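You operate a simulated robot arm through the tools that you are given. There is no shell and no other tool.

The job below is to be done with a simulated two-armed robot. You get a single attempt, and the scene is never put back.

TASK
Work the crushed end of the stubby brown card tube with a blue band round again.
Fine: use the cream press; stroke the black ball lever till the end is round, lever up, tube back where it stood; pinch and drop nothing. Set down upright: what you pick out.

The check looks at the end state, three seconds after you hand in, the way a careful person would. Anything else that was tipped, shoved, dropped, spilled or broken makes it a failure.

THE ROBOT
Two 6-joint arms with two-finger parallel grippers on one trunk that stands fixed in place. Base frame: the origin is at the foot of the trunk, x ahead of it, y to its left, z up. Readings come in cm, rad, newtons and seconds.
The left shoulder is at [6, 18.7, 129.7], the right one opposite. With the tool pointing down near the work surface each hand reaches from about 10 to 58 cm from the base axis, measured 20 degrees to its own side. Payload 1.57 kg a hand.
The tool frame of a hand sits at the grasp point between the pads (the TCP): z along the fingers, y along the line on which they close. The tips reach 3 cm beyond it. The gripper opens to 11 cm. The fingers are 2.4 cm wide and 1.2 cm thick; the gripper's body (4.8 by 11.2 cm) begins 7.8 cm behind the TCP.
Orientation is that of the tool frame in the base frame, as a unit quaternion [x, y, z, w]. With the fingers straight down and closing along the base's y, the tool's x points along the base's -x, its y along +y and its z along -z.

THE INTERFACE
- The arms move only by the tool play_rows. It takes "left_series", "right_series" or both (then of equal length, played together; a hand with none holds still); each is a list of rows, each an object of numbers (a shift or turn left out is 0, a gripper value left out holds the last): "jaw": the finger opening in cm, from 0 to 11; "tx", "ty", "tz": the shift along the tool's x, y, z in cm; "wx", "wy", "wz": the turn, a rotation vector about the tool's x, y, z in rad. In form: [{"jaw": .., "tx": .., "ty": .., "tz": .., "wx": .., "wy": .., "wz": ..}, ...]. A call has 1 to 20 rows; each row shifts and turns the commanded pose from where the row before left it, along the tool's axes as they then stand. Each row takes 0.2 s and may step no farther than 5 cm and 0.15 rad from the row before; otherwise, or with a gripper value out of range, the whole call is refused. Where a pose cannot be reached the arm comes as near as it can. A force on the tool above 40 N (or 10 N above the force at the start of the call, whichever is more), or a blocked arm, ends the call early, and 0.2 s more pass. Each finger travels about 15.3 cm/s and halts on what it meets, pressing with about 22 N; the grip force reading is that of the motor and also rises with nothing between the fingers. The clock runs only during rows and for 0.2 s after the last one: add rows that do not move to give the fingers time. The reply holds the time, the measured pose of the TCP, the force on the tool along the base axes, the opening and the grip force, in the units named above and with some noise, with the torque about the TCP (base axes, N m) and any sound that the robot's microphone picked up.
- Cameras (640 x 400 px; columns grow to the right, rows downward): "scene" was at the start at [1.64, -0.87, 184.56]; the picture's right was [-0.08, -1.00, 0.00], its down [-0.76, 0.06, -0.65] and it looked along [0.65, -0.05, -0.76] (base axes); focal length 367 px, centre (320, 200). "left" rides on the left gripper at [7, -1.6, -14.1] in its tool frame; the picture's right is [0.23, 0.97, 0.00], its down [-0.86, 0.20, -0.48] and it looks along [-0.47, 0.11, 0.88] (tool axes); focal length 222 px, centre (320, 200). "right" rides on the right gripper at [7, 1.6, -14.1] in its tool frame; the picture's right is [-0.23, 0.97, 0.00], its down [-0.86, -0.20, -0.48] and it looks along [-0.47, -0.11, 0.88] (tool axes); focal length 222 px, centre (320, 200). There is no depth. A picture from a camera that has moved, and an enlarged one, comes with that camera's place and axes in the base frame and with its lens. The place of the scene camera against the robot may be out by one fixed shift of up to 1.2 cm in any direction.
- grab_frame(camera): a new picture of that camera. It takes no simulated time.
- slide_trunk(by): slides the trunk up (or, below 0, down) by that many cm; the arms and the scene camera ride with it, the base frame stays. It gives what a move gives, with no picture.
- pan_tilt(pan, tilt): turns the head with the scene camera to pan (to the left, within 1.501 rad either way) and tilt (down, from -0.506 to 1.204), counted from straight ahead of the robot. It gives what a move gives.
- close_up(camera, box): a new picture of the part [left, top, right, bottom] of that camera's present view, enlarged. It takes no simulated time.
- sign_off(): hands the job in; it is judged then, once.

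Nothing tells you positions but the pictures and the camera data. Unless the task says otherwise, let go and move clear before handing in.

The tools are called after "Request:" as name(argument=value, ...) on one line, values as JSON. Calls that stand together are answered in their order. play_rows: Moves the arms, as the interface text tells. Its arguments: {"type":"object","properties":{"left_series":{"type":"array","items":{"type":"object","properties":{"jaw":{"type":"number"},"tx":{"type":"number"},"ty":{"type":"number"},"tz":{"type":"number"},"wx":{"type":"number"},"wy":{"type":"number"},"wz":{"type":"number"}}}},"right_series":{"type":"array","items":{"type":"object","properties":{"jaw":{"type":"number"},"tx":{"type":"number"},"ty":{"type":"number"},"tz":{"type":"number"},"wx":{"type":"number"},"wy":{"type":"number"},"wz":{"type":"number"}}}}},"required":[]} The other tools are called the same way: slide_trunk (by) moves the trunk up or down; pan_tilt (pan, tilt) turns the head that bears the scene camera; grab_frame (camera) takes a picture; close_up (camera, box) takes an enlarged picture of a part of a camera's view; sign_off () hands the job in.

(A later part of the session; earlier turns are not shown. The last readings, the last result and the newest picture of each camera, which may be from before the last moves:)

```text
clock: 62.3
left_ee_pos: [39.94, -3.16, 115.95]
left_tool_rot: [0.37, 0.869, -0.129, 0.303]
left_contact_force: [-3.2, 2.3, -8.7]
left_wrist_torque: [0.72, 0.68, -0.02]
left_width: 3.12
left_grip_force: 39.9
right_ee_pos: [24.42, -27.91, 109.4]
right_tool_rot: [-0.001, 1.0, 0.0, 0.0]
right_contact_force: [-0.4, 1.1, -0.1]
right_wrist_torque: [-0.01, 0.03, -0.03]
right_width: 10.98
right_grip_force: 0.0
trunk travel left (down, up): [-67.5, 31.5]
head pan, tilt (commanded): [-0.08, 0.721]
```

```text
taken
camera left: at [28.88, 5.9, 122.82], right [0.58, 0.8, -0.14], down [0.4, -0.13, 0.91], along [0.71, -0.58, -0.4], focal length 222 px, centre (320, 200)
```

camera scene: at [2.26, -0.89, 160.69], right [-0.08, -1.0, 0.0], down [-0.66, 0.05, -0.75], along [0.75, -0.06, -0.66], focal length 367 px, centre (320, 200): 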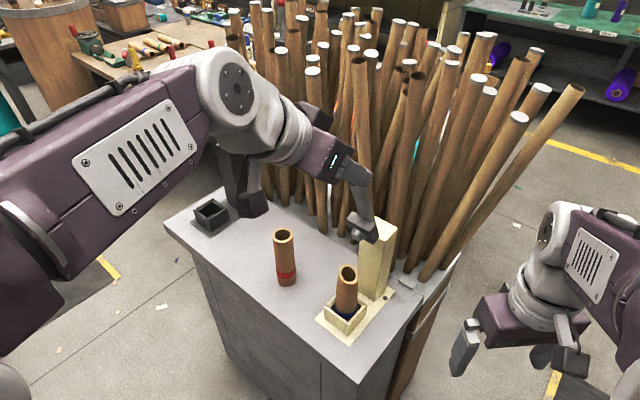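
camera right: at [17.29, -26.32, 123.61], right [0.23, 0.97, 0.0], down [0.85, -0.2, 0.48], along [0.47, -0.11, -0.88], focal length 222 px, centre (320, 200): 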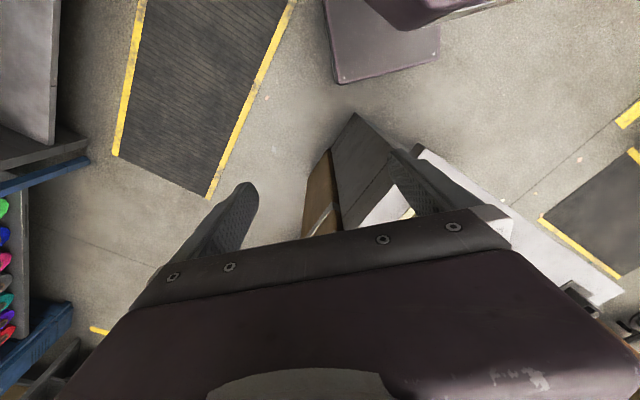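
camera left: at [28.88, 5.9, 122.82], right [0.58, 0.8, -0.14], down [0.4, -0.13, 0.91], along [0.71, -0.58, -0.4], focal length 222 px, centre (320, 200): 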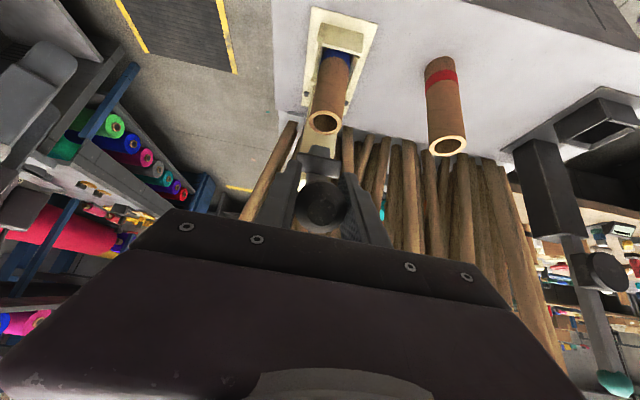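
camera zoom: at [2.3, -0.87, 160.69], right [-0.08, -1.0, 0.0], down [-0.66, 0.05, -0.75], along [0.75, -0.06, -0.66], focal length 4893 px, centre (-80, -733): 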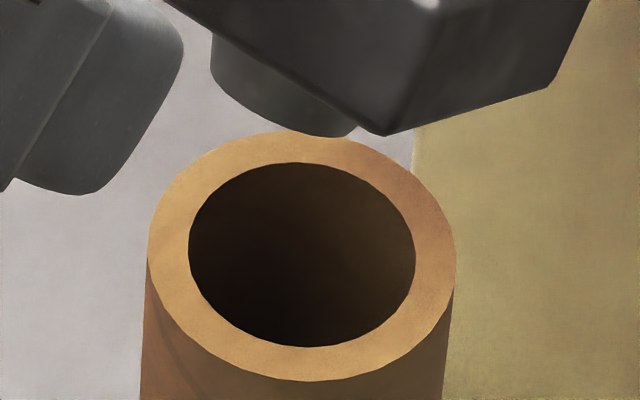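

The end looks much rounder. I'll check it against the sound red tube in both views to decide whether more strokes are needed.

Request:
close_up(camera="left", box=[300, 100, 348, 140])

Request:
close_up(camera="left", box=[424, 124, 472, 164])

Request:
close_up(camera="scene", box=[334, 262, 366, 282])

```text
10.00 times, centred on (324, 120) of left
camera zoom: at [28.88, 5.9, 122.82], right [0.58, 0.8, -0.14], down [0.4, -0.13, 0.91], along [0.71, -0.58, -0.4], focal length 2221 px, centre (280, 1000)
```

zoom: 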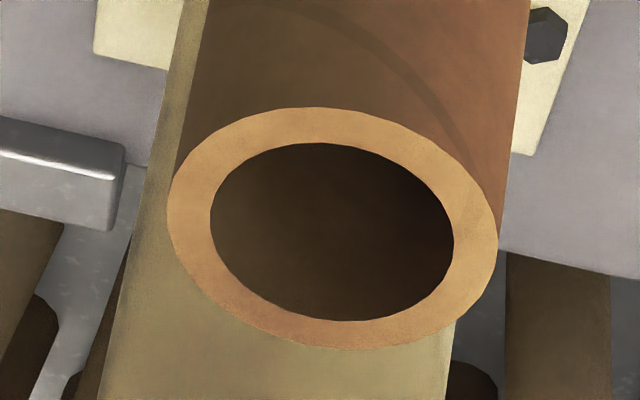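

```text
10.00 times, centred on (448, 144) of left
camera zoom: at [28.88, 5.9, 122.82], right [0.58, 0.8, -0.14], down [0.4, -0.13, 0.91], along [0.71, -0.58, -0.4], focal length 2221 px, centre (-960, 760)
```

zoom: 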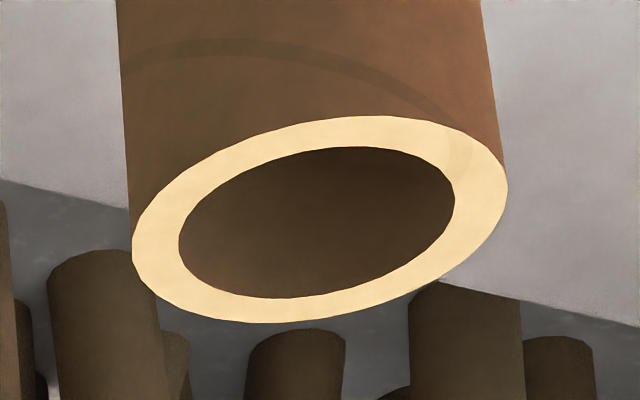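

```text
16.00 times, centred on (350, 272) of scene
camera zoom: at [2.3, -0.87, 160.69], right [-0.08, -1.0, 0.0], down [-0.66, 0.05, -0.75], along [0.75, -0.06, -0.66], focal length 5871 px, centre (-160, -952)
```

zoom: 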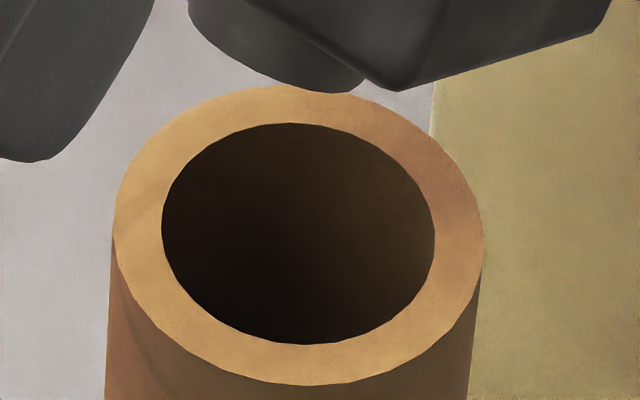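

By measurement the rim is now about 4.6 × 4.6 cm, against roughly 4.9 × 3.7 before. I'll take a maximum zoom to check for residual ovality.

Request:
close_up(camera="left", box=[305, 110, 345, 135])

Request:
close_up(camera="left", box=[428, 132, 468, 157])

```text
16.00 times, centred on (325, 122) of left
camera zoom: at [28.88, 5.9, 122.82], right [0.58, 0.8, -0.14], down [0.4, -0.13, 0.91], along [0.71, -0.58, -0.4], focal length 3554 px, centre (240, 1440)
```

zoom: 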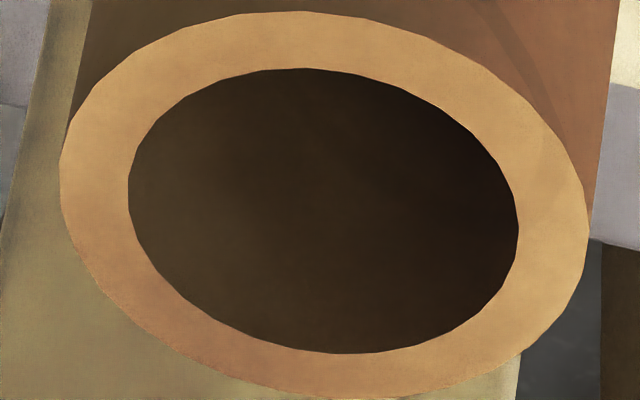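

```text
16.00 times, centred on (448, 144) of left
camera zoom: at [28.88, 5.9, 122.82], right [0.58, 0.8, -0.14], down [0.4, -0.13, 0.91], along [0.71, -0.58, -0.4], focal length 3554 px, centre (-1728, 1088)
```

zoom: 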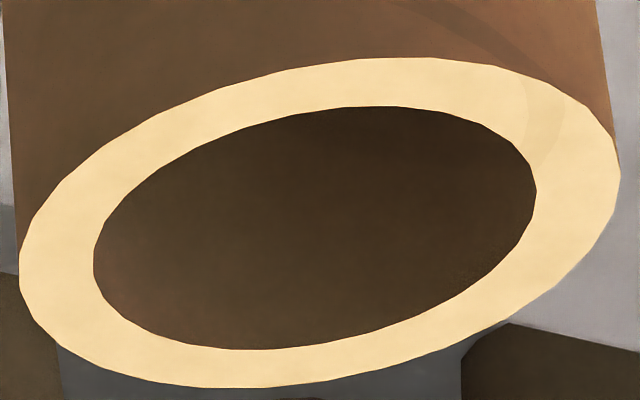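

All diameters of the rim agree to within reading error, so the end is round and one full stroke was enough. Now I'll continue raising the lever.

Request:
play_rows(left_series=[{"tz": -0.608, "tx": -2.586, "ty": 0.03, "wy": -0.067}, {"tz": -0.2, "tx": -2.652, "ty": 0.03, "wy": -0.067}, {}])

Request:
grab_frame(camera="left")

Request:
close_up(camera="scene", box=[280, 120, 420, 340])

```text
clock: 63.1
left_ee_pos: [42.41, -5.67, 120.11]
left_tool_rot: [0.36, 0.846, -0.155, 0.362]
left_contact_force: [-3.9, 4.8, -4.6]
left_wrist_torque: [0.48, 0.57, 0.0]
left_width: 3.15
left_grip_force: 40.0
right_ee_pos: [24.33, -27.95, 109.35]
right_tool_rot: [0.0, 1.0, -0.001, 0.0]
right_contact_force: [-0.6, -0.3, -0.1]
right_wrist_torque: [0.05, 0.01, -0.03]
right_width: 11.01
right_grip_force: 0.1
trunk travel left (down, up): [-67.5, 31.5]
head pan, tilt (commanded): [-0.08, 0.721]
```

```text
taken
camera left: at [30.78, 3.99, 124.87], right [0.59, 0.79, -0.17], down [0.31, -0.04, 0.95], along [0.74, -0.61, -0.27], focal length 222 px, centre (320, 200)
```

left: 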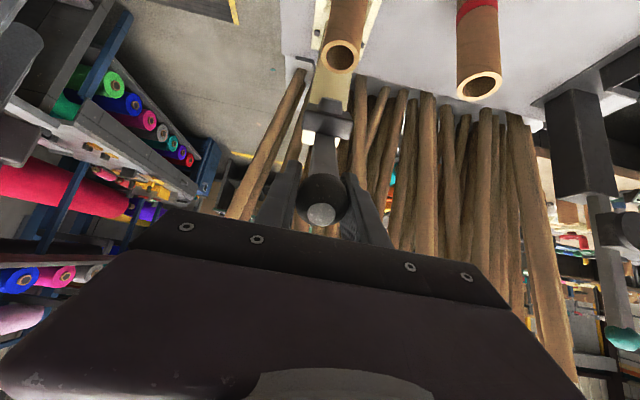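

```text
1.82 times, centred on (350, 230) of scene
camera zoom: at [2.2, -0.77, 160.7], right [-0.08, -1.0, 0.0], down [-0.66, 0.05, -0.75], along [0.75, -0.06, -0.66], focal length 667 px, centre (266, 146)
```

zoom: 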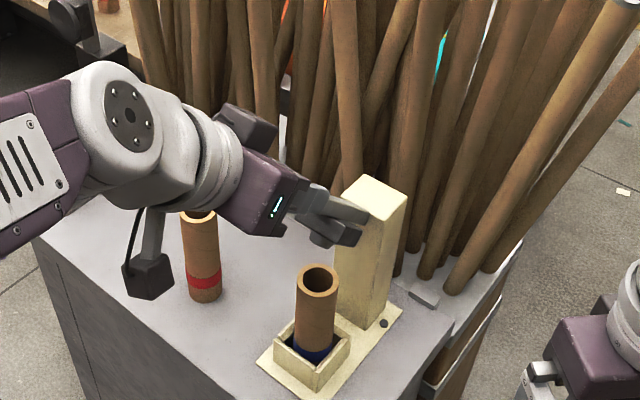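

The lever is about halfway up and securely held. I'll continue three more steps along the arc.

Request:
play_rows(left_series=[{"tz": 0.217, "tx": -2.605, "ty": 0.03, "wy": -0.05}, {"tz": 0.582, "tx": -2.544, "ty": 0.03, "wy": -0.05}, {"tz": 0.938, "tx": -2.429, "ty": 0.03, "wy": -0.05}, {}])

Request:
close_up(camera="scene", box=[280, 100, 420, 340])

```text
clock: 64.1
left_ee_pos: [46.81, -10.24, 125.1]
left_tool_rot: [0.347, 0.816, -0.181, 0.426]
left_contact_force: [-1.1, -0.7, 0.2]
left_wrist_torque: [0.01, -0.05, -0.14]
left_width: 3.09
left_grip_force: 39.8
right_ee_pos: [24.3, -28.02, 109.35]
right_tool_rot: [0.0, 1.0, 0.0, -0.001]
right_contact_force: [0.2, -0.1, -0.9]
right_wrist_torque: [0.01, 0.0, -0.03]
right_width: 11.01
right_grip_force: 0.0
trunk travel left (down, up): [-67.5, 31.5]
head pan, tilt (commanded): [-0.08, 0.721]
```

```text
1.67 times, centred on (350, 220) of scene
camera zoom: at [2.21, -0.91, 160.7], right [-0.08, -1.0, 0.0], down [-0.66, 0.05, -0.75], along [0.75, -0.06, -0.66], focal length 612 px, centre (270, 167)
```

zoom: 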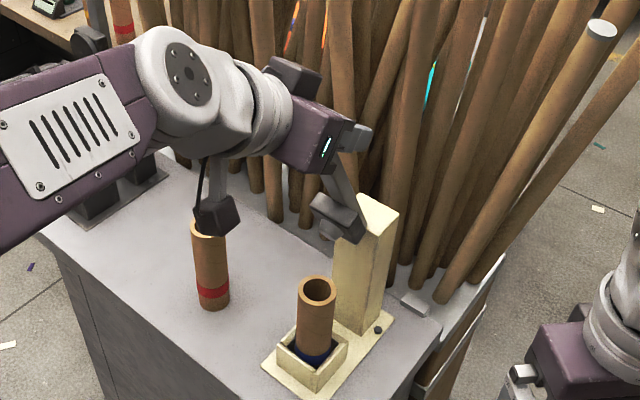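

Request:
grab_frame(camera="left")

Request:
close_up(camera="scene", box=[330, 130, 400, 260])

```text
taken
camera left: at [34.95, -0.19, 127.6], right [0.61, 0.77, -0.19], down [0.21, 0.07, 0.98], along [0.76, -0.64, -0.12], focal length 222 px, centre (320, 200)
```

left: 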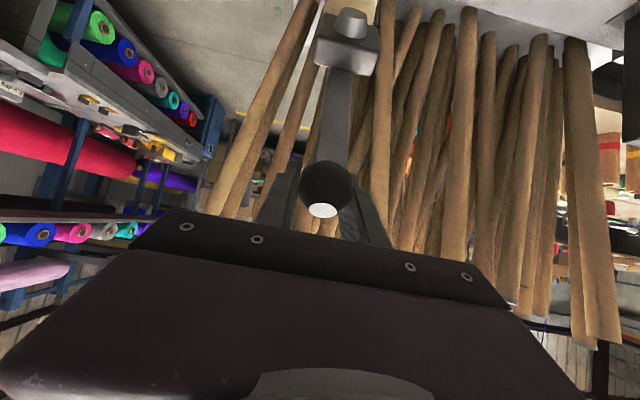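

```text
3.08 times, centred on (365, 195) of scene
camera zoom: at [2.21, -0.91, 160.7], right [-0.08, -1.0, 0.0], down [-0.66, 0.05, -0.75], along [0.75, -0.06, -0.66], focal length 1129 px, centre (182, 215)
```

zoom: 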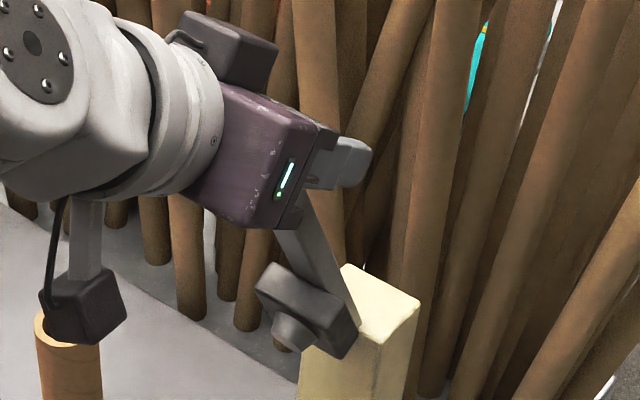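

Request:
play_rows(left_series=[{"tz": 1.267, "tx": -2.262, "ty": 0.03, "wy": -0.05}, {"tz": 1.572, "tx": -2.049, "ty": 0.03, "wy": -0.05}, {}])

Request:
grab_frame(camera="left")

Request:
close_up(camera="scene", box=[330, 110, 420, 260])

```text
clock: 64.9
left_ee_pos: [50.05, -13.52, 126.99]
left_tool_rot: [0.338, 0.793, -0.198, 0.466]
left_contact_force: [0.0, 1.2, -0.5]
left_wrist_torque: [0.01, -0.04, 0.02]
left_width: 2.4
left_grip_force: 0.0
right_ee_pos: [24.19, -28.0, 109.51]
right_tool_rot: [0.0, 1.0, 0.0, 0.0]
right_contact_force: [-0.2, 0.3, -0.1]
right_wrist_torque: [-0.03, -0.05, 0.0]
right_width: 11.0
right_grip_force: 0.0
trunk travel left (down, up): [-67.5, 31.5]
head pan, tilt (commanded): [-0.08, 0.721]
```

```text
taken
camera left: at [38.09, -3.31, 127.89], right [0.63, 0.76, -0.2], down [0.14, 0.14, 0.98], along [0.77, -0.64, -0.02], focal length 222 px, centre (320, 200)
```

left: 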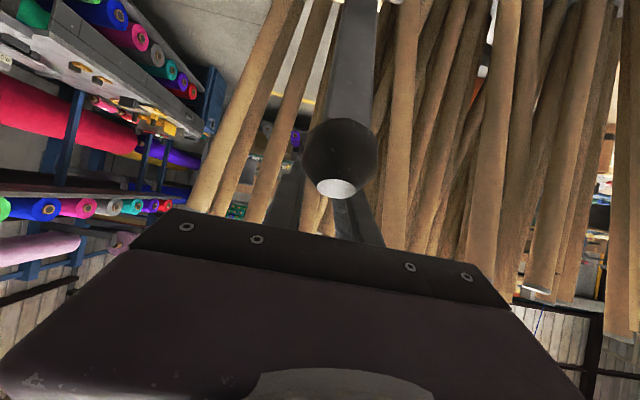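

```text
2.67 times, centred on (375, 185) of scene
camera zoom: at [2.08, -0.81, 160.7], right [-0.08, -1.0, 0.0], down [-0.66, 0.05, -0.75], along [0.75, -0.06, -0.66], focal length 979 px, centre (173, 240)
```

zoom: 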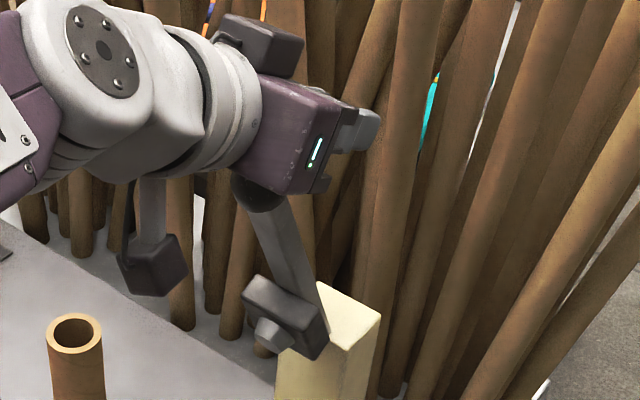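

The ball slid out beneath the hand, and the lever is resting at about 25° by itself. For the last part I'll push instead: lift clear, back off, and come in front of the ball with the fingertips 2 cm apart as a cradle.

Request:
play_rows(left_series=[{"tx": -2.18, "tz": -1.215}, {"tx": -2.18, "tz": -1.215}, {"tx": 2.11, "ty": -0.08, "tz": -3.78}, {"tx": 2.11, "ty": -0.08, "tz": -3.78}, {"tx": 2.11, "ty": -0.08, "tz": -3.78}, {"jaw": 2.0}, {}])

Request:
grab_frame(camera="left")

Request:
close_up(camera="scene", box=[280, 100, 420, 340])

```text
clock: 66.5
left_ee_pos: [41.03, -4.38, 131.85]
left_tool_rot: [0.338, 0.794, -0.198, 0.465]
left_contact_force: [0.1, -0.4, 0.7]
left_wrist_torque: [-0.01, -0.02, 0.0]
left_width: 2.0
left_grip_force: 0.0
right_ee_pos: [24.41, -28.02, 109.38]
right_tool_rot: [0.0, 1.0, 0.0, 0.0]
right_contact_force: [0.4, -0.7, 0.1]
right_wrist_torque: [0.0, -0.01, -0.02]
right_width: 10.96
right_grip_force: 0.0
trunk travel left (down, up): [-67.5, 31.5]
head pan, tilt (commanded): [-0.08, 0.721]
```

```text
taken
camera left: at [28.94, 5.89, 132.84], right [0.62, 0.76, -0.2], down [0.15, 0.14, 0.98], along [0.77, -0.64, -0.03], focal length 222 px, centre (320, 200)
```

left: 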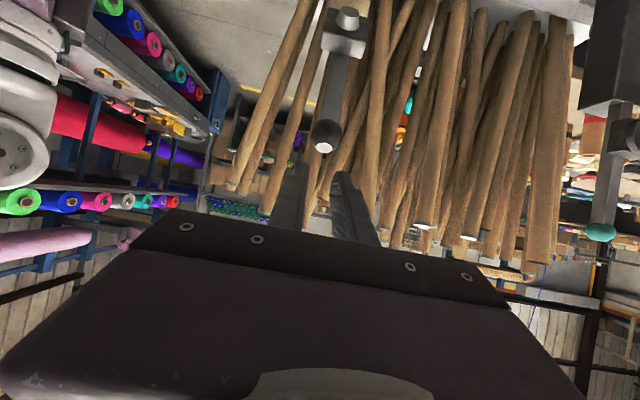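

```text
1.67 times, centred on (350, 220) of scene
camera zoom: at [2.29, -0.92, 160.69], right [-0.08, -1.0, 0.0], down [-0.66, 0.05, -0.75], along [0.75, -0.06, -0.66], focal length 612 px, centre (270, 167)
```

zoom: 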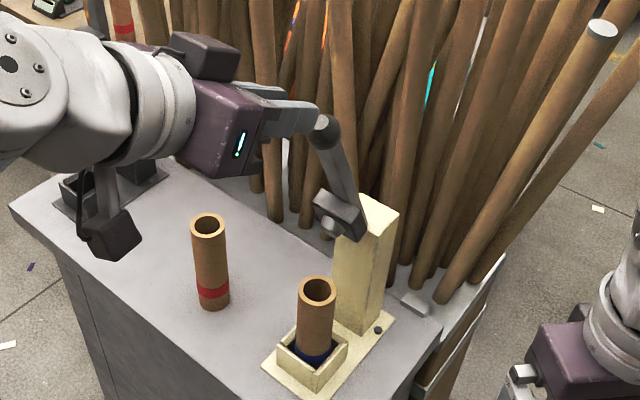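

The ball is at along-axis 39.1, z≈125.9. I'll level the hand and lower it to ball height in front of it.

Request:
play_rows(left_series=[{"wy": -0.127}, {"wy": -0.127}, {"wy": -0.127}, {"wy": -0.127}, {"tx": 3.1, "ty": 0.07}, {"tx": 3.1}, {}])

Request:
grab_frame(camera="left")

Request:
close_up(camera="scene", box=[280, 100, 420, 340])

```text
clock: 68.1
left_ee_pos: [41.1, -4.19, 125.67]
left_tool_rot: [0.278, 0.652, -0.276, 0.649]
left_contact_force: [-0.2, -0.3, 0.5]
left_wrist_torque: [-0.01, -0.01, -0.02]
left_width: 2.0
left_grip_force: 0.1
right_ee_pos: [24.36, -28.09, 109.45]
right_tool_rot: [0.0, 1.0, 0.0, 0.0]
right_contact_force: [-0.2, -0.6, -0.1]
right_wrist_torque: [0.0, 0.02, 0.0]
right_width: 11.0
right_grip_force: 0.1
trunk travel left (down, up): [-67.5, 31.5]
head pan, tilt (commanded): [-0.08, 0.721]
```

```text
taken
camera left: at [30.19, 4.81, 118.85], right [0.7, 0.68, -0.23], down [-0.19, 0.48, 0.86], along [0.69, -0.56, 0.46], focal length 222 px, centre (320, 200)
```

left: 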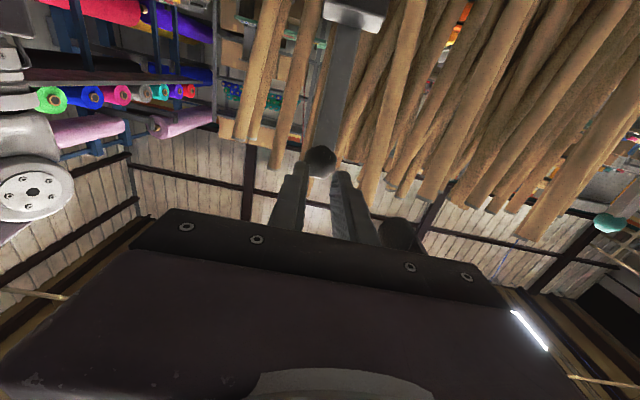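

```text
1.67 times, centred on (350, 220) of scene
camera zoom: at [2.22, -0.9, 160.69], right [-0.08, -1.0, 0.0], down [-0.66, 0.05, -0.75], along [0.75, -0.06, -0.66], focal length 612 px, centre (270, 167)
```

zoom: 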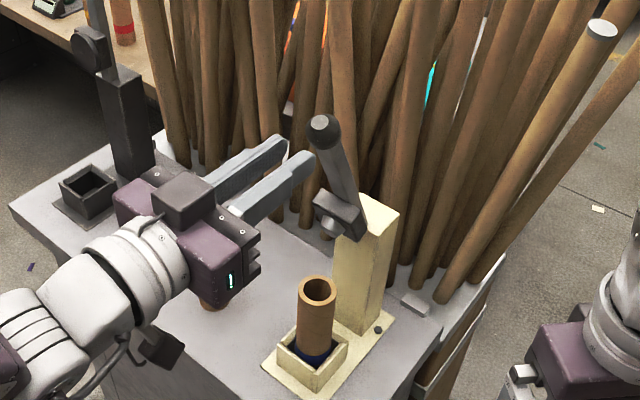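

The fingertips are lined up just in front of the ball. Now I'll push it gently up its arc.

Request:
play_rows(left_series=[{"tz": 1.5}, {"tz": 1.4}, {"tz": 1.85, "tx": -0.75, "ty": 0.03}, {"tz": 1.2, "tx": -0.38, "ty": 0.02}, {"tz": 1.2, "tx": -0.32, "ty": 0.02}, {}])

Request:
grab_frame(camera="left")

Request:
close_up(camera="scene", box=[300, 100, 440, 280])

```text
clock: 69.5
left_ee_pos: [46.26, -9.52, 126.86]
left_tool_rot: [0.277, 0.652, -0.276, 0.649]
left_contact_force: [0.8, 4.0, 1.1]
left_wrist_torque: [-0.01, 0.06, 0.14]
left_width: 2.29
left_grip_force: 1.4
right_ee_pos: [24.32, -28.02, 109.34]
right_tool_rot: [-0.001, 1.0, 0.0, 0.0]
right_contact_force: [-0.4, 0.5, -0.6]
right_wrist_torque: [0.0, -0.01, 0.02]
right_width: 10.99
right_grip_force: 0.3
trunk travel left (down, up): [-67.5, 31.5]
head pan, tilt (commanded): [-0.08, 0.721]
```

```text
taken
camera left: at [35.26, -0.45, 120.11], right [0.7, 0.68, -0.23], down [-0.18, 0.48, 0.86], along [0.69, -0.56, 0.46], focal length 222 px, centre (320, 200)
```

left: 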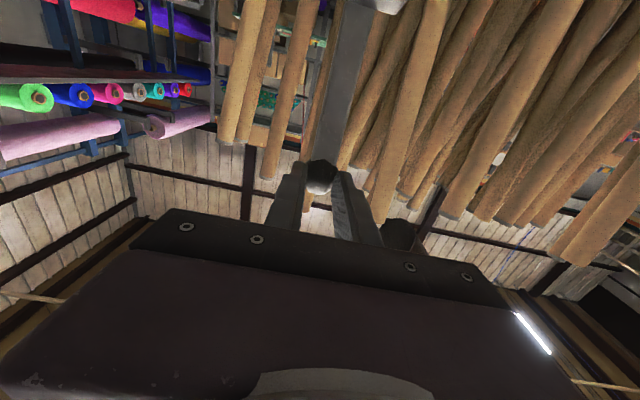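

```text
2.22 times, centred on (370, 190) of scene
camera zoom: at [2.29, -0.77, 160.69], right [-0.08, -1.0, 0.0], down [-0.66, 0.05, -0.75], along [0.75, -0.06, -0.66], focal length 816 px, centre (209, 222)
```

zoom: 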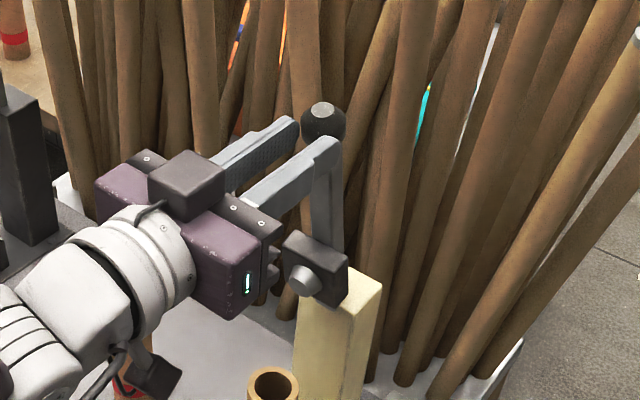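

The lever is coming up with very little force. I'll continue gently until it reaches its upright stop.

Request:
play_rows(left_series=[{"jaw": 1.8, "tz": 1.2, "tx": -0.3, "ty": 0.03}, {"tz": 1.2, "tx": -0.25, "ty": 0.02}, {"tz": 1.0, "tx": -0.12, "ty": 0.02}, {}])

Request:
grab_frame(camera="left")

Request:
close_up(camera="scene", box=[300, 100, 440, 280])

```text
clock: 70.5
left_ee_pos: [48.72, -11.67, 127.66]
left_tool_rot: [0.278, 0.653, -0.276, 0.648]
left_contact_force: [-0.3, 0.8, -0.2]
left_wrist_torque: [-0.01, 0.02, -0.01]
left_width: 1.85
left_grip_force: 0.3
right_ee_pos: [24.34, -27.98, 109.36]
right_tool_rot: [0.0, 1.0, 0.0, -0.001]
right_contact_force: [-0.2, 0.5, 0.4]
right_wrist_torque: [-0.01, -0.02, -0.01]
right_width: 10.99
right_grip_force: 0.1
trunk travel left (down, up): [-67.5, 31.5]
head pan, tilt (commanded): [-0.08, 0.721]
```

```text
taken
camera left: at [37.65, -2.72, 120.83], right [0.7, 0.68, -0.23], down [-0.18, 0.48, 0.86], along [0.69, -0.56, 0.46], focal length 222 px, centre (320, 200)
```

left: 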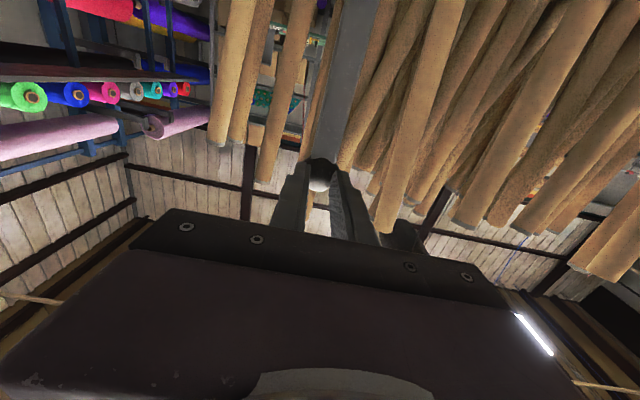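

```text
2.22 times, centred on (370, 190) of scene
camera zoom: at [2.26, -0.9, 160.69], right [-0.08, -1.0, 0.0], down [-0.66, 0.05, -0.75], along [0.75, -0.06, -0.66], focal length 816 px, centre (209, 222)
```

zoom: 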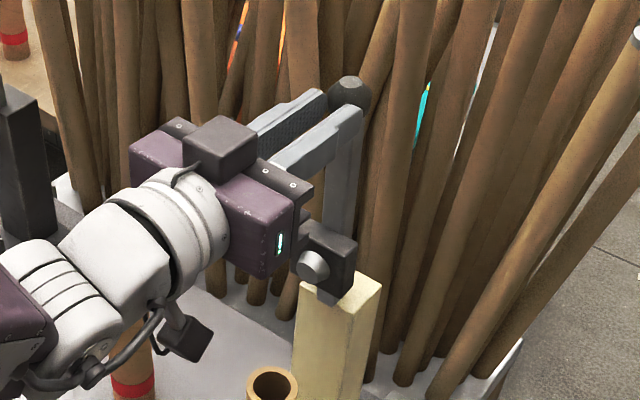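

Almost upright; compared with its starting picture the ball needs another centimetre or so. I'll push in small steps.

Request:
play_rows(left_series=[{"tz": 0.6, "tx": -0.05}, {"tz": 0.6, "tx": -0.05}, {}])

Request:
close_up(camera="scene", box=[300, 100, 440, 280])

```text
clock: 71.3
left_ee_pos: [49.51, -12.7, 127.72]
left_tool_rot: [0.278, 0.652, -0.276, 0.649]
left_contact_force: [-1.3, 0.2, 0.0]
left_wrist_torque: [-0.03, 0.0, 0.06]
left_width: 1.84
left_grip_force: 0.4
right_ee_pos: [24.41, -27.91, 109.4]
right_tool_rot: [0.0, 1.0, 0.0, 0.0]
right_contact_force: [0.1, 0.8, -0.3]
right_wrist_torque: [-0.03, -0.01, -0.01]
right_width: 10.98
right_grip_force: 0.0
trunk travel left (down, up): [-67.5, 31.5]
head pan, tilt (commanded): [-0.08, 0.721]
```

```text
2.22 times, centred on (370, 190) of scene
camera zoom: at [2.29, -0.87, 160.69], right [-0.08, -1.0, 0.0], down [-0.66, 0.05, -0.75], along [0.75, -0.06, -0.66], focal length 816 px, centre (209, 222)
```

zoom: 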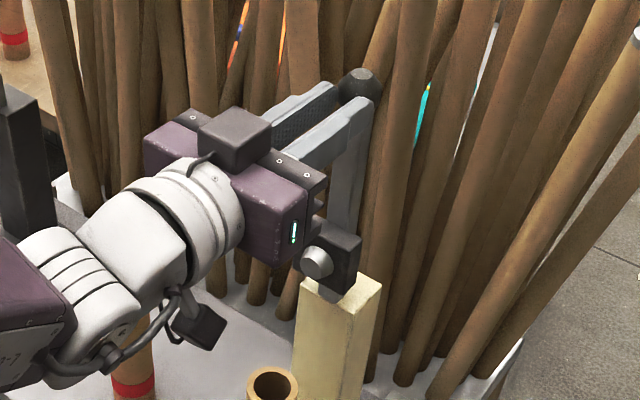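

The ball looks back at its original picture position. I'll compare using exactly the same crop as before the job.

Request:
close_up(camera="scene", box=[330, 110, 430, 230])

Request:
close_up(camera="scene", box=[345, 185, 405, 245])

```text
3.33 times, centred on (380, 170) of scene
camera zoom: at [2.29, -0.87, 160.69], right [-0.08, -1.0, 0.0], down [-0.66, 0.05, -0.75], along [0.75, -0.06, -0.66], focal length 1223 px, centre (120, 300)
```

zoom: 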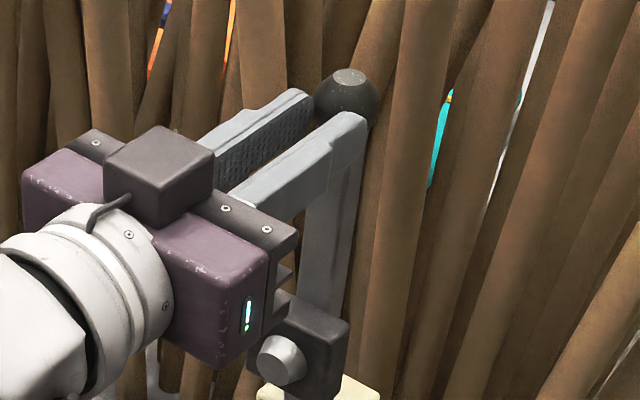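

```text
6.67 times, centred on (375, 215) of scene
camera zoom: at [2.29, -0.87, 160.69], right [-0.08, -1.0, 0.0], down [-0.66, 0.05, -0.75], along [0.75, -0.06, -0.66], focal length 2446 px, centre (-47, 100)
```

zoom: 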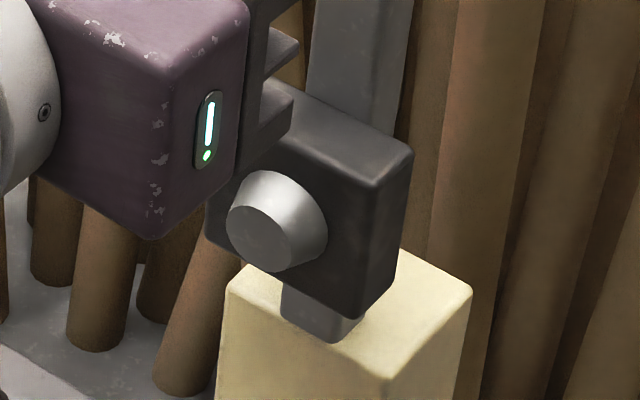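

The lever is back at its original upright pose to within a pixel or two. I'll give one tiny push to confirm the stop and then back off.

Request:
play_rows(left_series=[{"tz": 0.3}, {}])

Request:
close_up(camera="scene", box=[330, 110, 430, 230])

```text
clock: 71.9
left_ee_pos: [49.65, -12.75, 127.71]
left_tool_rot: [0.278, 0.652, -0.277, 0.649]
left_contact_force: [-0.4, 2.5, -0.9]
left_wrist_torque: [-0.01, 0.05, 0.06]
left_width: 1.9
left_grip_force: 0.4
right_ee_pos: [24.4, -28.0, 109.38]
right_tool_rot: [0.001, 1.0, -0.001, 0.0]
right_contact_force: [0.5, -0.1, 0.0]
right_wrist_torque: [0.0, 0.01, 0.01]
right_width: 11.03
right_grip_force: 0.1
trunk travel left (down, up): [-67.5, 31.5]
head pan, tilt (commanded): [-0.08, 0.721]
```

```text
3.33 times, centred on (380, 170) of scene
camera zoom: at [2.27, -0.83, 160.69], right [-0.08, -1.0, 0.0], down [-0.66, 0.05, -0.75], along [0.75, -0.06, -0.66], focal length 1223 px, centre (120, 300)
```

zoom: 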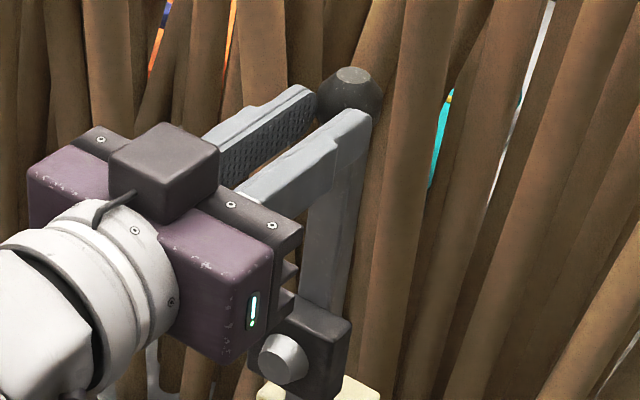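

The lever stands upright again and nothing else has moved. Now I'll back the hand away from the ball.

Request:
play_rows(left_series=[{"tz": -2}, {"tz": -3}, {"tz": -3.2}, {"tz": -3.2}, {}])

Request:
grab_frame(camera="scene")

Request:
close_up(camera="scene", box=[330, 110, 430, 230])

```text
clock: 73.1
left_ee_pos: [41.8, -4.73, 128.07]
left_tool_rot: [0.277, 0.652, -0.276, 0.649]
left_contact_force: [0.0, -0.2, 0.0]
left_wrist_torque: [0.01, -0.01, -0.01]
left_width: 1.81
left_grip_force: 0.0
right_ee_pos: [24.46, -28.09, 109.42]
right_tool_rot: [0.0, 1.0, -0.001, 0.0]
right_contact_force: [-0.2, -0.5, -0.1]
right_wrist_torque: [0.01, 0.02, -0.01]
right_width: 10.99
right_grip_force: 0.0
trunk travel left (down, up): [-67.5, 31.5]
head pan, tilt (commanded): [-0.08, 0.721]
```

```text
taken
camera scene: at [2.37, -0.96, 160.69], right [-0.08, -1.0, 0.0], down [-0.66, 0.05, -0.75], along [0.75, -0.06, -0.66], focal length 367 px, centre (320, 200)
```

scene: 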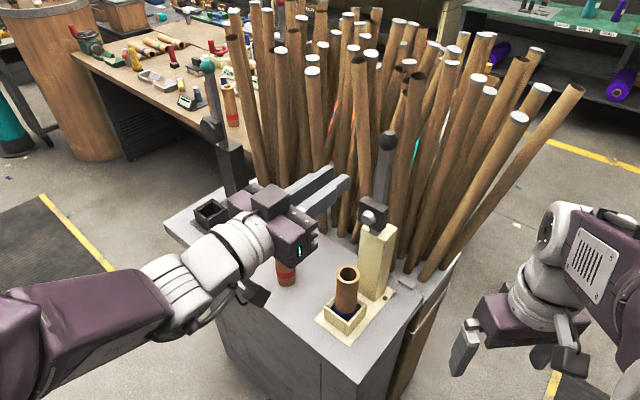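

```text
3.33 times, centred on (380, 170) of scene
camera zoom: at [2.37, -0.96, 160.69], right [-0.08, -1.0, 0.0], down [-0.66, 0.05, -0.75], along [0.75, -0.06, -0.66], focal length 1223 px, centre (120, 300)
```

zoom: 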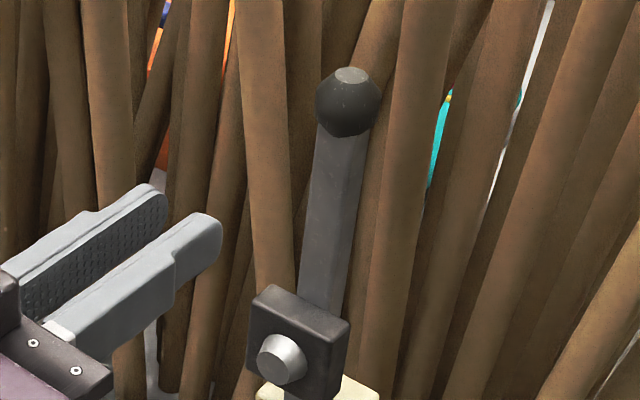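

The lever is identical to the starting picture. I'll check the tube end once more with a clear view before picking it up.

Request:
close_up(camera="scene", box=[334, 264, 366, 284])

Request:
close_up(camera="scene", box=[310, 255, 400, 345])

```text
16.00 times, centred on (350, 274) of scene
camera zoom: at [2.37, -0.96, 160.69], right [-0.08, -1.0, 0.0], down [-0.66, 0.05, -0.75], along [0.75, -0.06, -0.66], focal length 5871 px, centre (-160, -984)
```

zoom: 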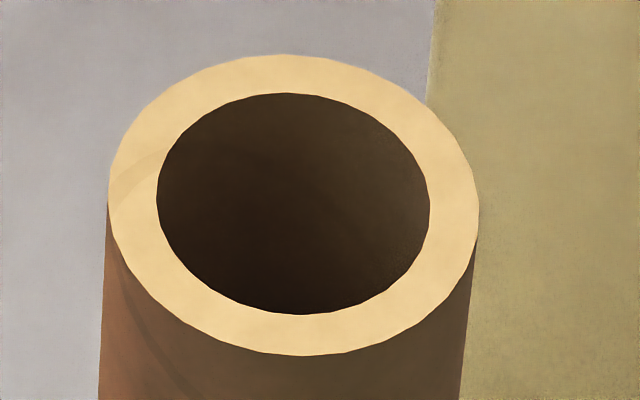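

```text
4.44 times, centred on (355, 300) of scene
camera zoom: at [2.37, -0.96, 160.69], right [-0.08, -1.0, 0.0], down [-0.66, 0.05, -0.75], along [0.75, -0.06, -0.66], focal length 1631 px, centre (164, -244)
```

zoom: 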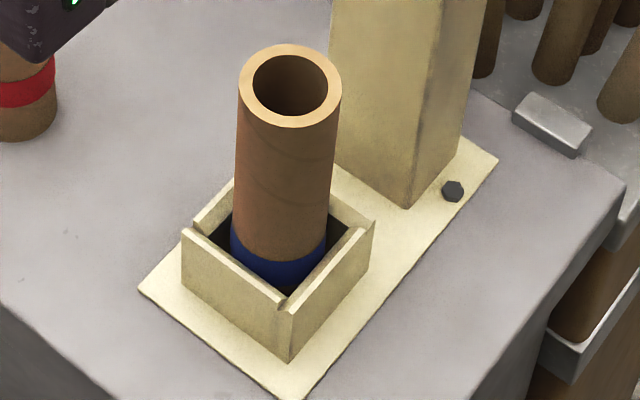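

The end is round. Next I'll pitch the hand back down, open the jaws, and descend in front of the tube to fetch it from the nest.

Request:
play_rows(left_series=[{"jaw": 7.5, "wy": 0.137}, {"wy": 0.137}, {"wy": 0.137}, {"wy": 0.137}, {"wy": 0.137}, {"wy": 0.137}, {"tx": 2.9, "tz": 3.11}, {"tx": 2.9, "tz": 3.11}, {"tx": 2.9, "tz": 3.11}, {}])

Request:
grab_frame(camera="left")

Request:
grab_frame(camera="scene")

```text
clock: 75.3
left_ee_pos: [41.73, -4.25, 114.97]
left_tool_rot: [0.366, 0.857, -0.143, 0.335]
left_contact_force: [-0.3, 0.5, 0.7]
left_wrist_torque: [-0.02, 0.02, 0.0]
left_width: 7.5
left_grip_force: 0.0
right_ee_pos: [24.36, -28.0, 109.42]
right_tool_rot: [0.0, 1.0, 0.0, 0.0]
right_contact_force: [0.7, 0.2, -0.6]
right_wrist_torque: [-0.01, -0.02, -0.02]
right_width: 11.0
right_grip_force: 0.1
trunk travel left (down, up): [-67.5, 31.5]
head pan, tilt (commanded): [-0.08, 0.721]
```

```text
taken
camera left: at [30.27, 5.17, 120.76], right [0.59, 0.8, -0.15], down [0.36, -0.08, 0.93], along [0.73, -0.6, -0.33], focal length 222 px, centre (320, 200)
```

left: 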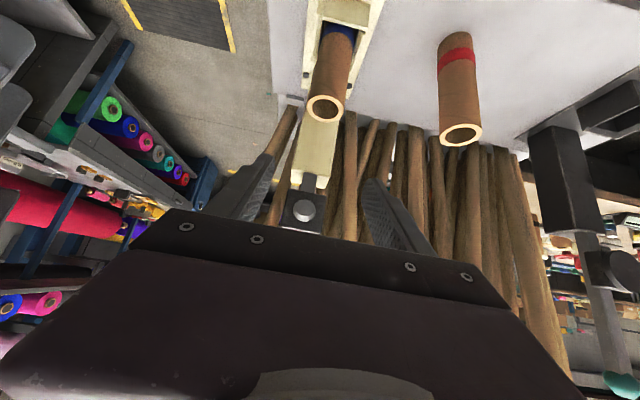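

```text
taken
camera scene: at [2.23, -0.88, 160.69], right [-0.08, -1.0, 0.0], down [-0.66, 0.05, -0.75], along [0.75, -0.06, -0.66], focal length 367 px, centre (320, 200)
```

scene: 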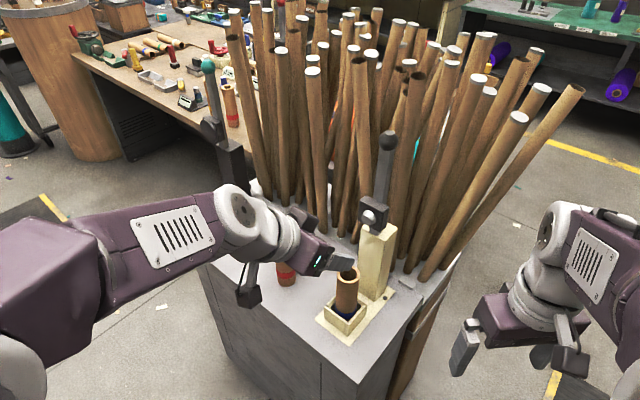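

Next I'll go down to the start of the approach line, the same line I used when leaving the tube.

Request:
play_rows(left_series=[{"tx": 2.833, "ty": -0.119, "tz": 3.167}, {"tx": 2.833, "ty": -0.119, "tz": 3.167}, {"tx": 2.833, "ty": -0.119, "tz": 3.167}, {}])

Request:
grab_frame(camera="left")

```text
clock: 76.3
left_ee_pos: [41.62, -4.81, 101.93]
left_tool_rot: [0.365, 0.857, -0.142, 0.335]
left_contact_force: [0.3, -0.8, -0.3]
left_wrist_torque: [-0.01, 0.0, -0.01]
left_width: 7.5
left_grip_force: 0.0
right_ee_pos: [24.34, -27.91, 109.49]
right_tool_rot: [0.001, 1.0, 0.001, 0.0]
right_contact_force: [0.3, 0.2, 0.6]
right_wrist_torque: [0.0, -0.03, -0.02]
right_width: 11.01
right_grip_force: 0.2
trunk travel left (down, up): [-67.5, 31.5]
head pan, tilt (commanded): [-0.08, 0.721]
```

```text
taken
camera left: at [30.23, 4.56, 107.84], right [0.59, 0.8, -0.15], down [0.36, -0.08, 0.93], along [0.73, -0.6, -0.33], focal length 222 px, centre (320, 200)
```

left: 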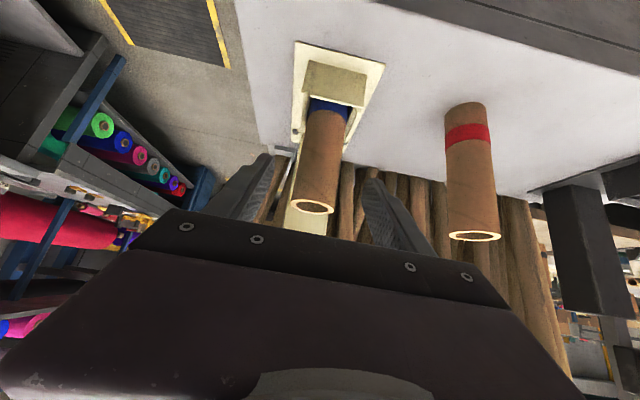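

Request:
play_rows(left_series=[{"tx": -0.046, "ty": 0.03, "tz": 2.55}, {"tx": -0.046, "ty": 0.03, "tz": 2.55}, {}])

Request:
grab_frame(camera="left")

```text
clock: 77.1
left_ee_pos: [43.99, -7.32, 98.47]
left_tool_rot: [0.365, 0.857, -0.143, 0.334]
left_contact_force: [0.4, -0.5, -0.3]
left_wrist_torque: [0.04, 0.0, 0.0]
left_width: 7.5
left_grip_force: 0.1
right_ee_pos: [24.44, -27.95, 109.43]
right_tool_rot: [0.0, 1.0, 0.001, 0.0]
right_contact_force: [1.0, -0.1, 0.4]
right_wrist_torque: [-0.03, -0.04, -0.04]
right_width: 10.98
right_grip_force: 0.1
trunk travel left (down, up): [-67.5, 31.5]
head pan, tilt (commanded): [-0.08, 0.721]
```

```text
taken
camera left: at [32.59, 2.07, 104.24], right [0.59, 0.8, -0.15], down [0.36, -0.08, 0.93], along [0.73, -0.6, -0.33], focal length 222 px, centre (320, 200)
```

left: 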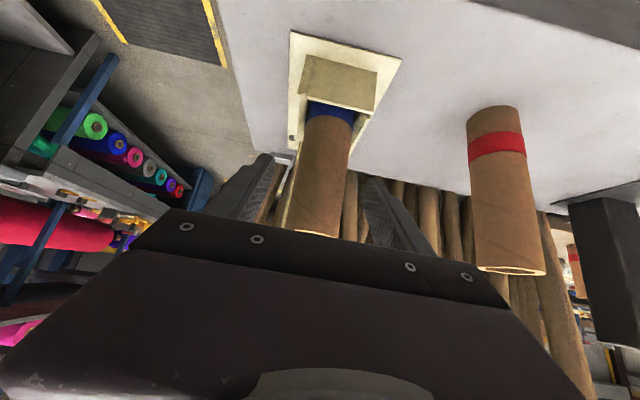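

Request:
play_rows(left_series=[{"tx": -0.046, "ty": 0.03, "tz": 2.55}, {"tx": -0.046, "ty": 0.03, "tz": 2.55}, {}])

Request:
grab_frame(camera="left")

```text
clock: 77.9
left_ee_pos: [46.32, -9.82, 94.85]
left_tool_rot: [0.365, 0.857, -0.142, 0.334]
left_contact_force: [0.2, 0.1, 0.2]
left_wrist_torque: [-0.01, -0.03, 0.01]
left_width: 7.51
left_grip_force: 0.0
right_ee_pos: [24.45, -27.94, 109.46]
right_tool_rot: [0.0, 1.0, 0.0, 0.0]
right_contact_force: [0.8, 0.0, 0.1]
right_wrist_torque: [0.02, -0.04, 0.0]
right_width: 11.02
right_grip_force: 0.0
trunk travel left (down, up): [-67.5, 31.5]
head pan, tilt (commanded): [-0.08, 0.721]
```

```text
taken
camera left: at [34.98, -0.38, 100.63], right [0.59, 0.8, -0.15], down [0.36, -0.08, 0.93], along [0.73, -0.6, -0.33], focal length 222 px, centre (320, 200)
```

left: 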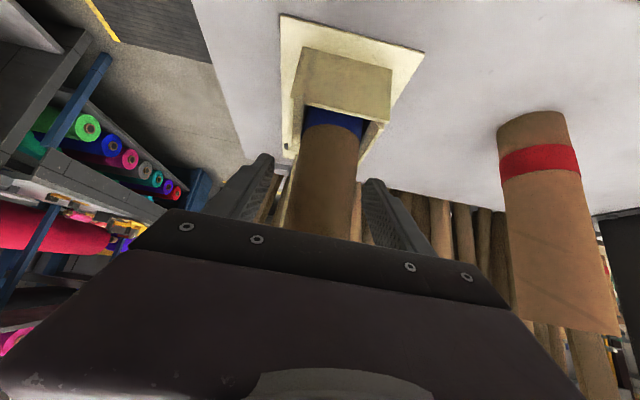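

The tube is centred between the pads, so I'll close gently on it.

Request:
play_rows(left_series=[{"tz": 0.25, "tx": -0.05}, {"jaw": 5.5}, {"jaw": 5.0}, {"jaw": 4.7}, {"jaw": 4.5}, {"jaw": 4.3}, {}])

```text
clock: 79.5
left_ee_pos: [46.56, -10.01, 94.78]
left_tool_rot: [0.365, 0.857, -0.142, 0.334]
left_contact_force: [0.4, 0.8, -0.8]
left_wrist_torque: [-0.02, -0.01, 0.0]
left_width: 4.53
left_grip_force: 22.1
right_ee_pos: [24.35, -27.89, 109.36]
right_tool_rot: [0.0, 1.0, 0.0, -0.001]
right_contact_force: [0.7, 0.4, -1.1]
right_wrist_torque: [-0.03, 0.0, 0.0]
right_width: 11.01
right_grip_force: 0.1
trunk travel left (down, up): [-67.5, 31.5]
head pan, tilt (commanded): [-0.08, 0.721]
```

I have it at 4.53 cm. I'll lift straight out of the nest, staying below the cone.

Request:
play_rows(left_series=[{"tx": -0.681, "tz": -0.732}, {"tx": -1.363, "tz": -1.464}, {"tx": -1.363, "tz": -1.464}, {"tx": -1.363, "tz": -1.464}, {}])

Request:
close_up(camera="scene", box=[300, 190, 420, 350])

Request:
grab_frame(camera="left")

```text
clock: 80.7
left_ee_pos: [46.4, -10.45, 101.74]
left_tool_rot: [0.365, 0.857, -0.142, 0.334]
left_contact_force: [-0.2, -0.8, -1.5]
left_wrist_torque: [-0.01, 0.02, 0.04]
left_width: 4.51
left_grip_force: 22.5
right_ee_pos: [24.51, -27.94, 109.45]
right_tool_rot: [0.0, 1.0, 0.0, 0.0]
right_contact_force: [-0.2, -0.1, 0.1]
right_wrist_torque: [0.01, -0.02, 0.03]
right_width: 11.01
right_grip_force: 0.2
trunk travel left (down, up): [-67.5, 31.5]
head pan, tilt (commanded): [-0.08, 0.721]
```

```text
2.50 times, centred on (360, 270) of scene
camera zoom: at [2.36, -0.9, 160.69], right [-0.08, -1.0, 0.0], down [-0.66, 0.05, -0.75], along [0.75, -0.06, -0.66], focal length 917 px, centre (220, 25)
```

zoom: 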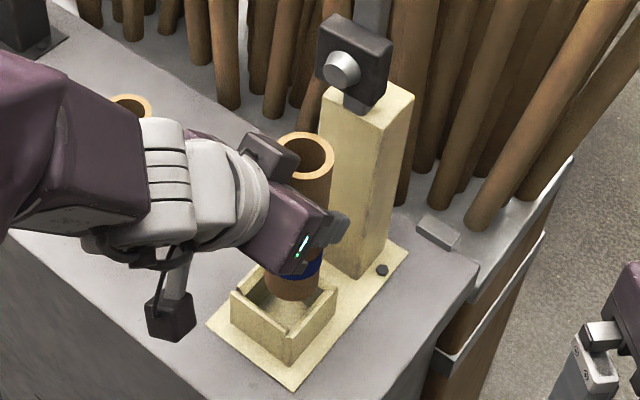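

```text
taken
camera left: at [35.05, -0.94, 107.55], right [0.59, 0.8, -0.15], down [0.36, -0.08, 0.93], along [0.73, -0.6, -0.33], focal length 222 px, centre (320, 200)
```

left: 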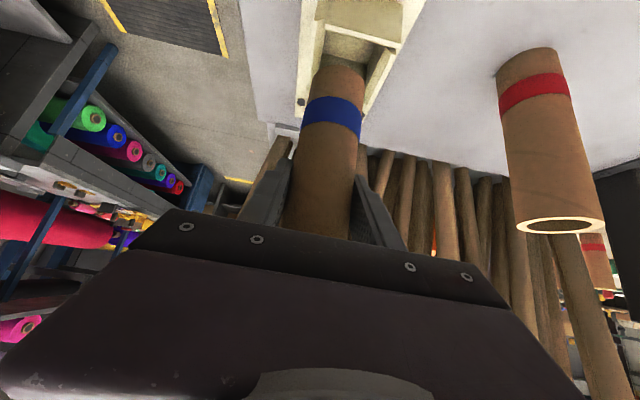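

The tube is clear of the nest and held just as before. I'll back away from the press and rise, retracing the path in reverse.

Request:
play_rows(left_series=[{"tx": 1.95, "ty": -0.05, "tz": -1.82}, {"tx": 1.95, "ty": -0.05, "tz": -1.82}, {"tx": 1.95, "ty": -0.05, "tz": -1.82}, {"tx": -2.43, "tz": -2.61}, {"tx": -2.43, "tz": -2.61}, {"tx": -2.43, "tz": -2.61}, {}])

Request:
grab_frame(camera="scene")

```text
clock: 82.3
left_ee_pos: [40.97, -4.63, 112.49]
left_tool_rot: [0.365, 0.857, -0.142, 0.334]
left_contact_force: [-0.8, -0.8, -0.8]
left_wrist_torque: [0.01, 0.04, 0.01]
left_width: 4.51
left_grip_force: 21.7
right_ee_pos: [24.48, -27.94, 109.36]
right_tool_rot: [0.0, 1.0, 0.001, 0.0]
right_contact_force: [-0.5, -0.3, 1.4]
right_wrist_torque: [-0.04, -0.01, -0.03]
right_width: 11.0
right_grip_force: 0.1
trunk travel left (down, up): [-67.5, 31.5]
head pan, tilt (commanded): [-0.08, 0.721]
```

```text
taken
camera scene: at [2.34, -0.93, 160.69], right [-0.08, -1.0, 0.0], down [-0.66, 0.05, -0.75], along [0.75, -0.06, -0.66], focal length 367 px, centre (320, 200)
```

scene: 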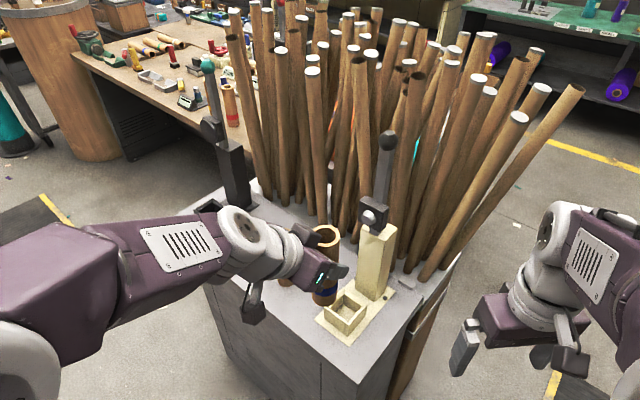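

Request:
play_rows(left_series=[{"tx": 1.03, "ty": 3.79, "tz": -0.953}, {"tx": 1.03, "ty": 3.79, "tz": -0.953}, {"tx": 1.03, "ty": 3.79, "tz": -0.953}, {"tx": 1.03, "ty": 3.79, "tz": -0.953}, {"tx": 1.03, "ty": 3.79, "tz": -0.953}, {"wx": -0.0859, "wz": -0.0922}, {"wx": -0.0859, "wz": -0.0922}, {"wx": -0.0859, "wz": -0.0922}, {"wx": -0.0859, "wz": -0.0922}, {"wx": -0.0859, "wz": -0.0922}, {}])

Request:
grab_frame(camera="scene")

Request:
grab_frame(camera="left")

```text
clock: 84.7
left_ee_pos: [49.81, 13.62, 112.47]
left_tool_rot: [0.082, 0.928, -0.029, 0.363]
left_contact_force: [0.8, 0.0, -0.3]
left_wrist_torque: [-0.01, 0.03, 0.0]
left_width: 4.53
left_grip_force: 21.6
right_ee_pos: [24.37, -28.0, 109.36]
right_tool_rot: [0.0, 1.0, 0.0, 0.0]
right_contact_force: [0.1, -0.2, 0.7]
right_wrist_torque: [-0.01, -0.01, -0.01]
right_width: 11.02
right_grip_force: 0.1
trunk travel left (down, up): [-67.5, 31.5]
head pan, tilt (commanded): [-0.08, 0.721]
```

```text
taken
camera scene: at [2.31, -0.87, 160.69], right [-0.08, -1.0, 0.0], down [-0.66, 0.05, -0.75], along [0.75, -0.06, -0.66], focal length 367 px, centre (320, 200)
```

scene: 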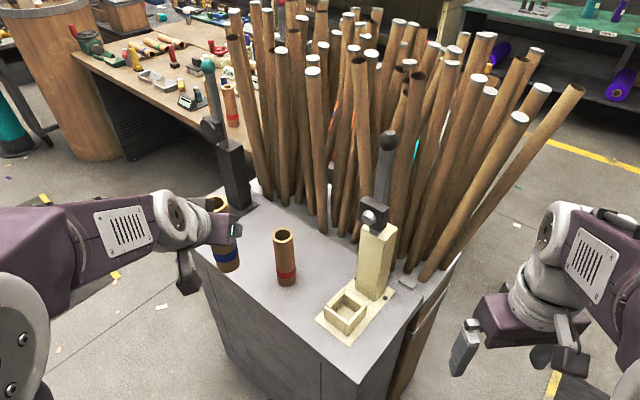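

```text
taken
camera left: at [35.06, 14.49, 118.19], right [0.01, 0.99, -0.15], down [0.33, 0.14, 0.93], along [0.94, -0.06, -0.33], focal length 222 px, centre (320, 200)
```

left: 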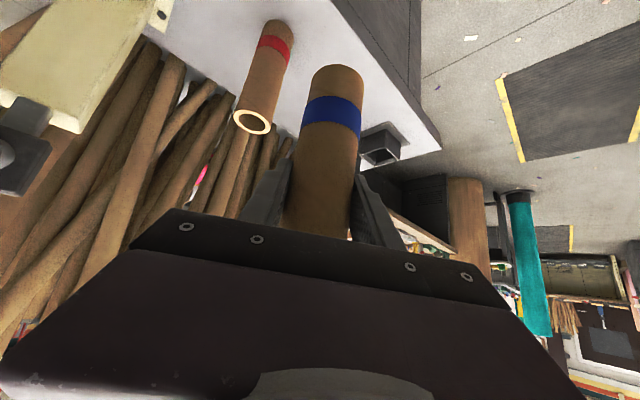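

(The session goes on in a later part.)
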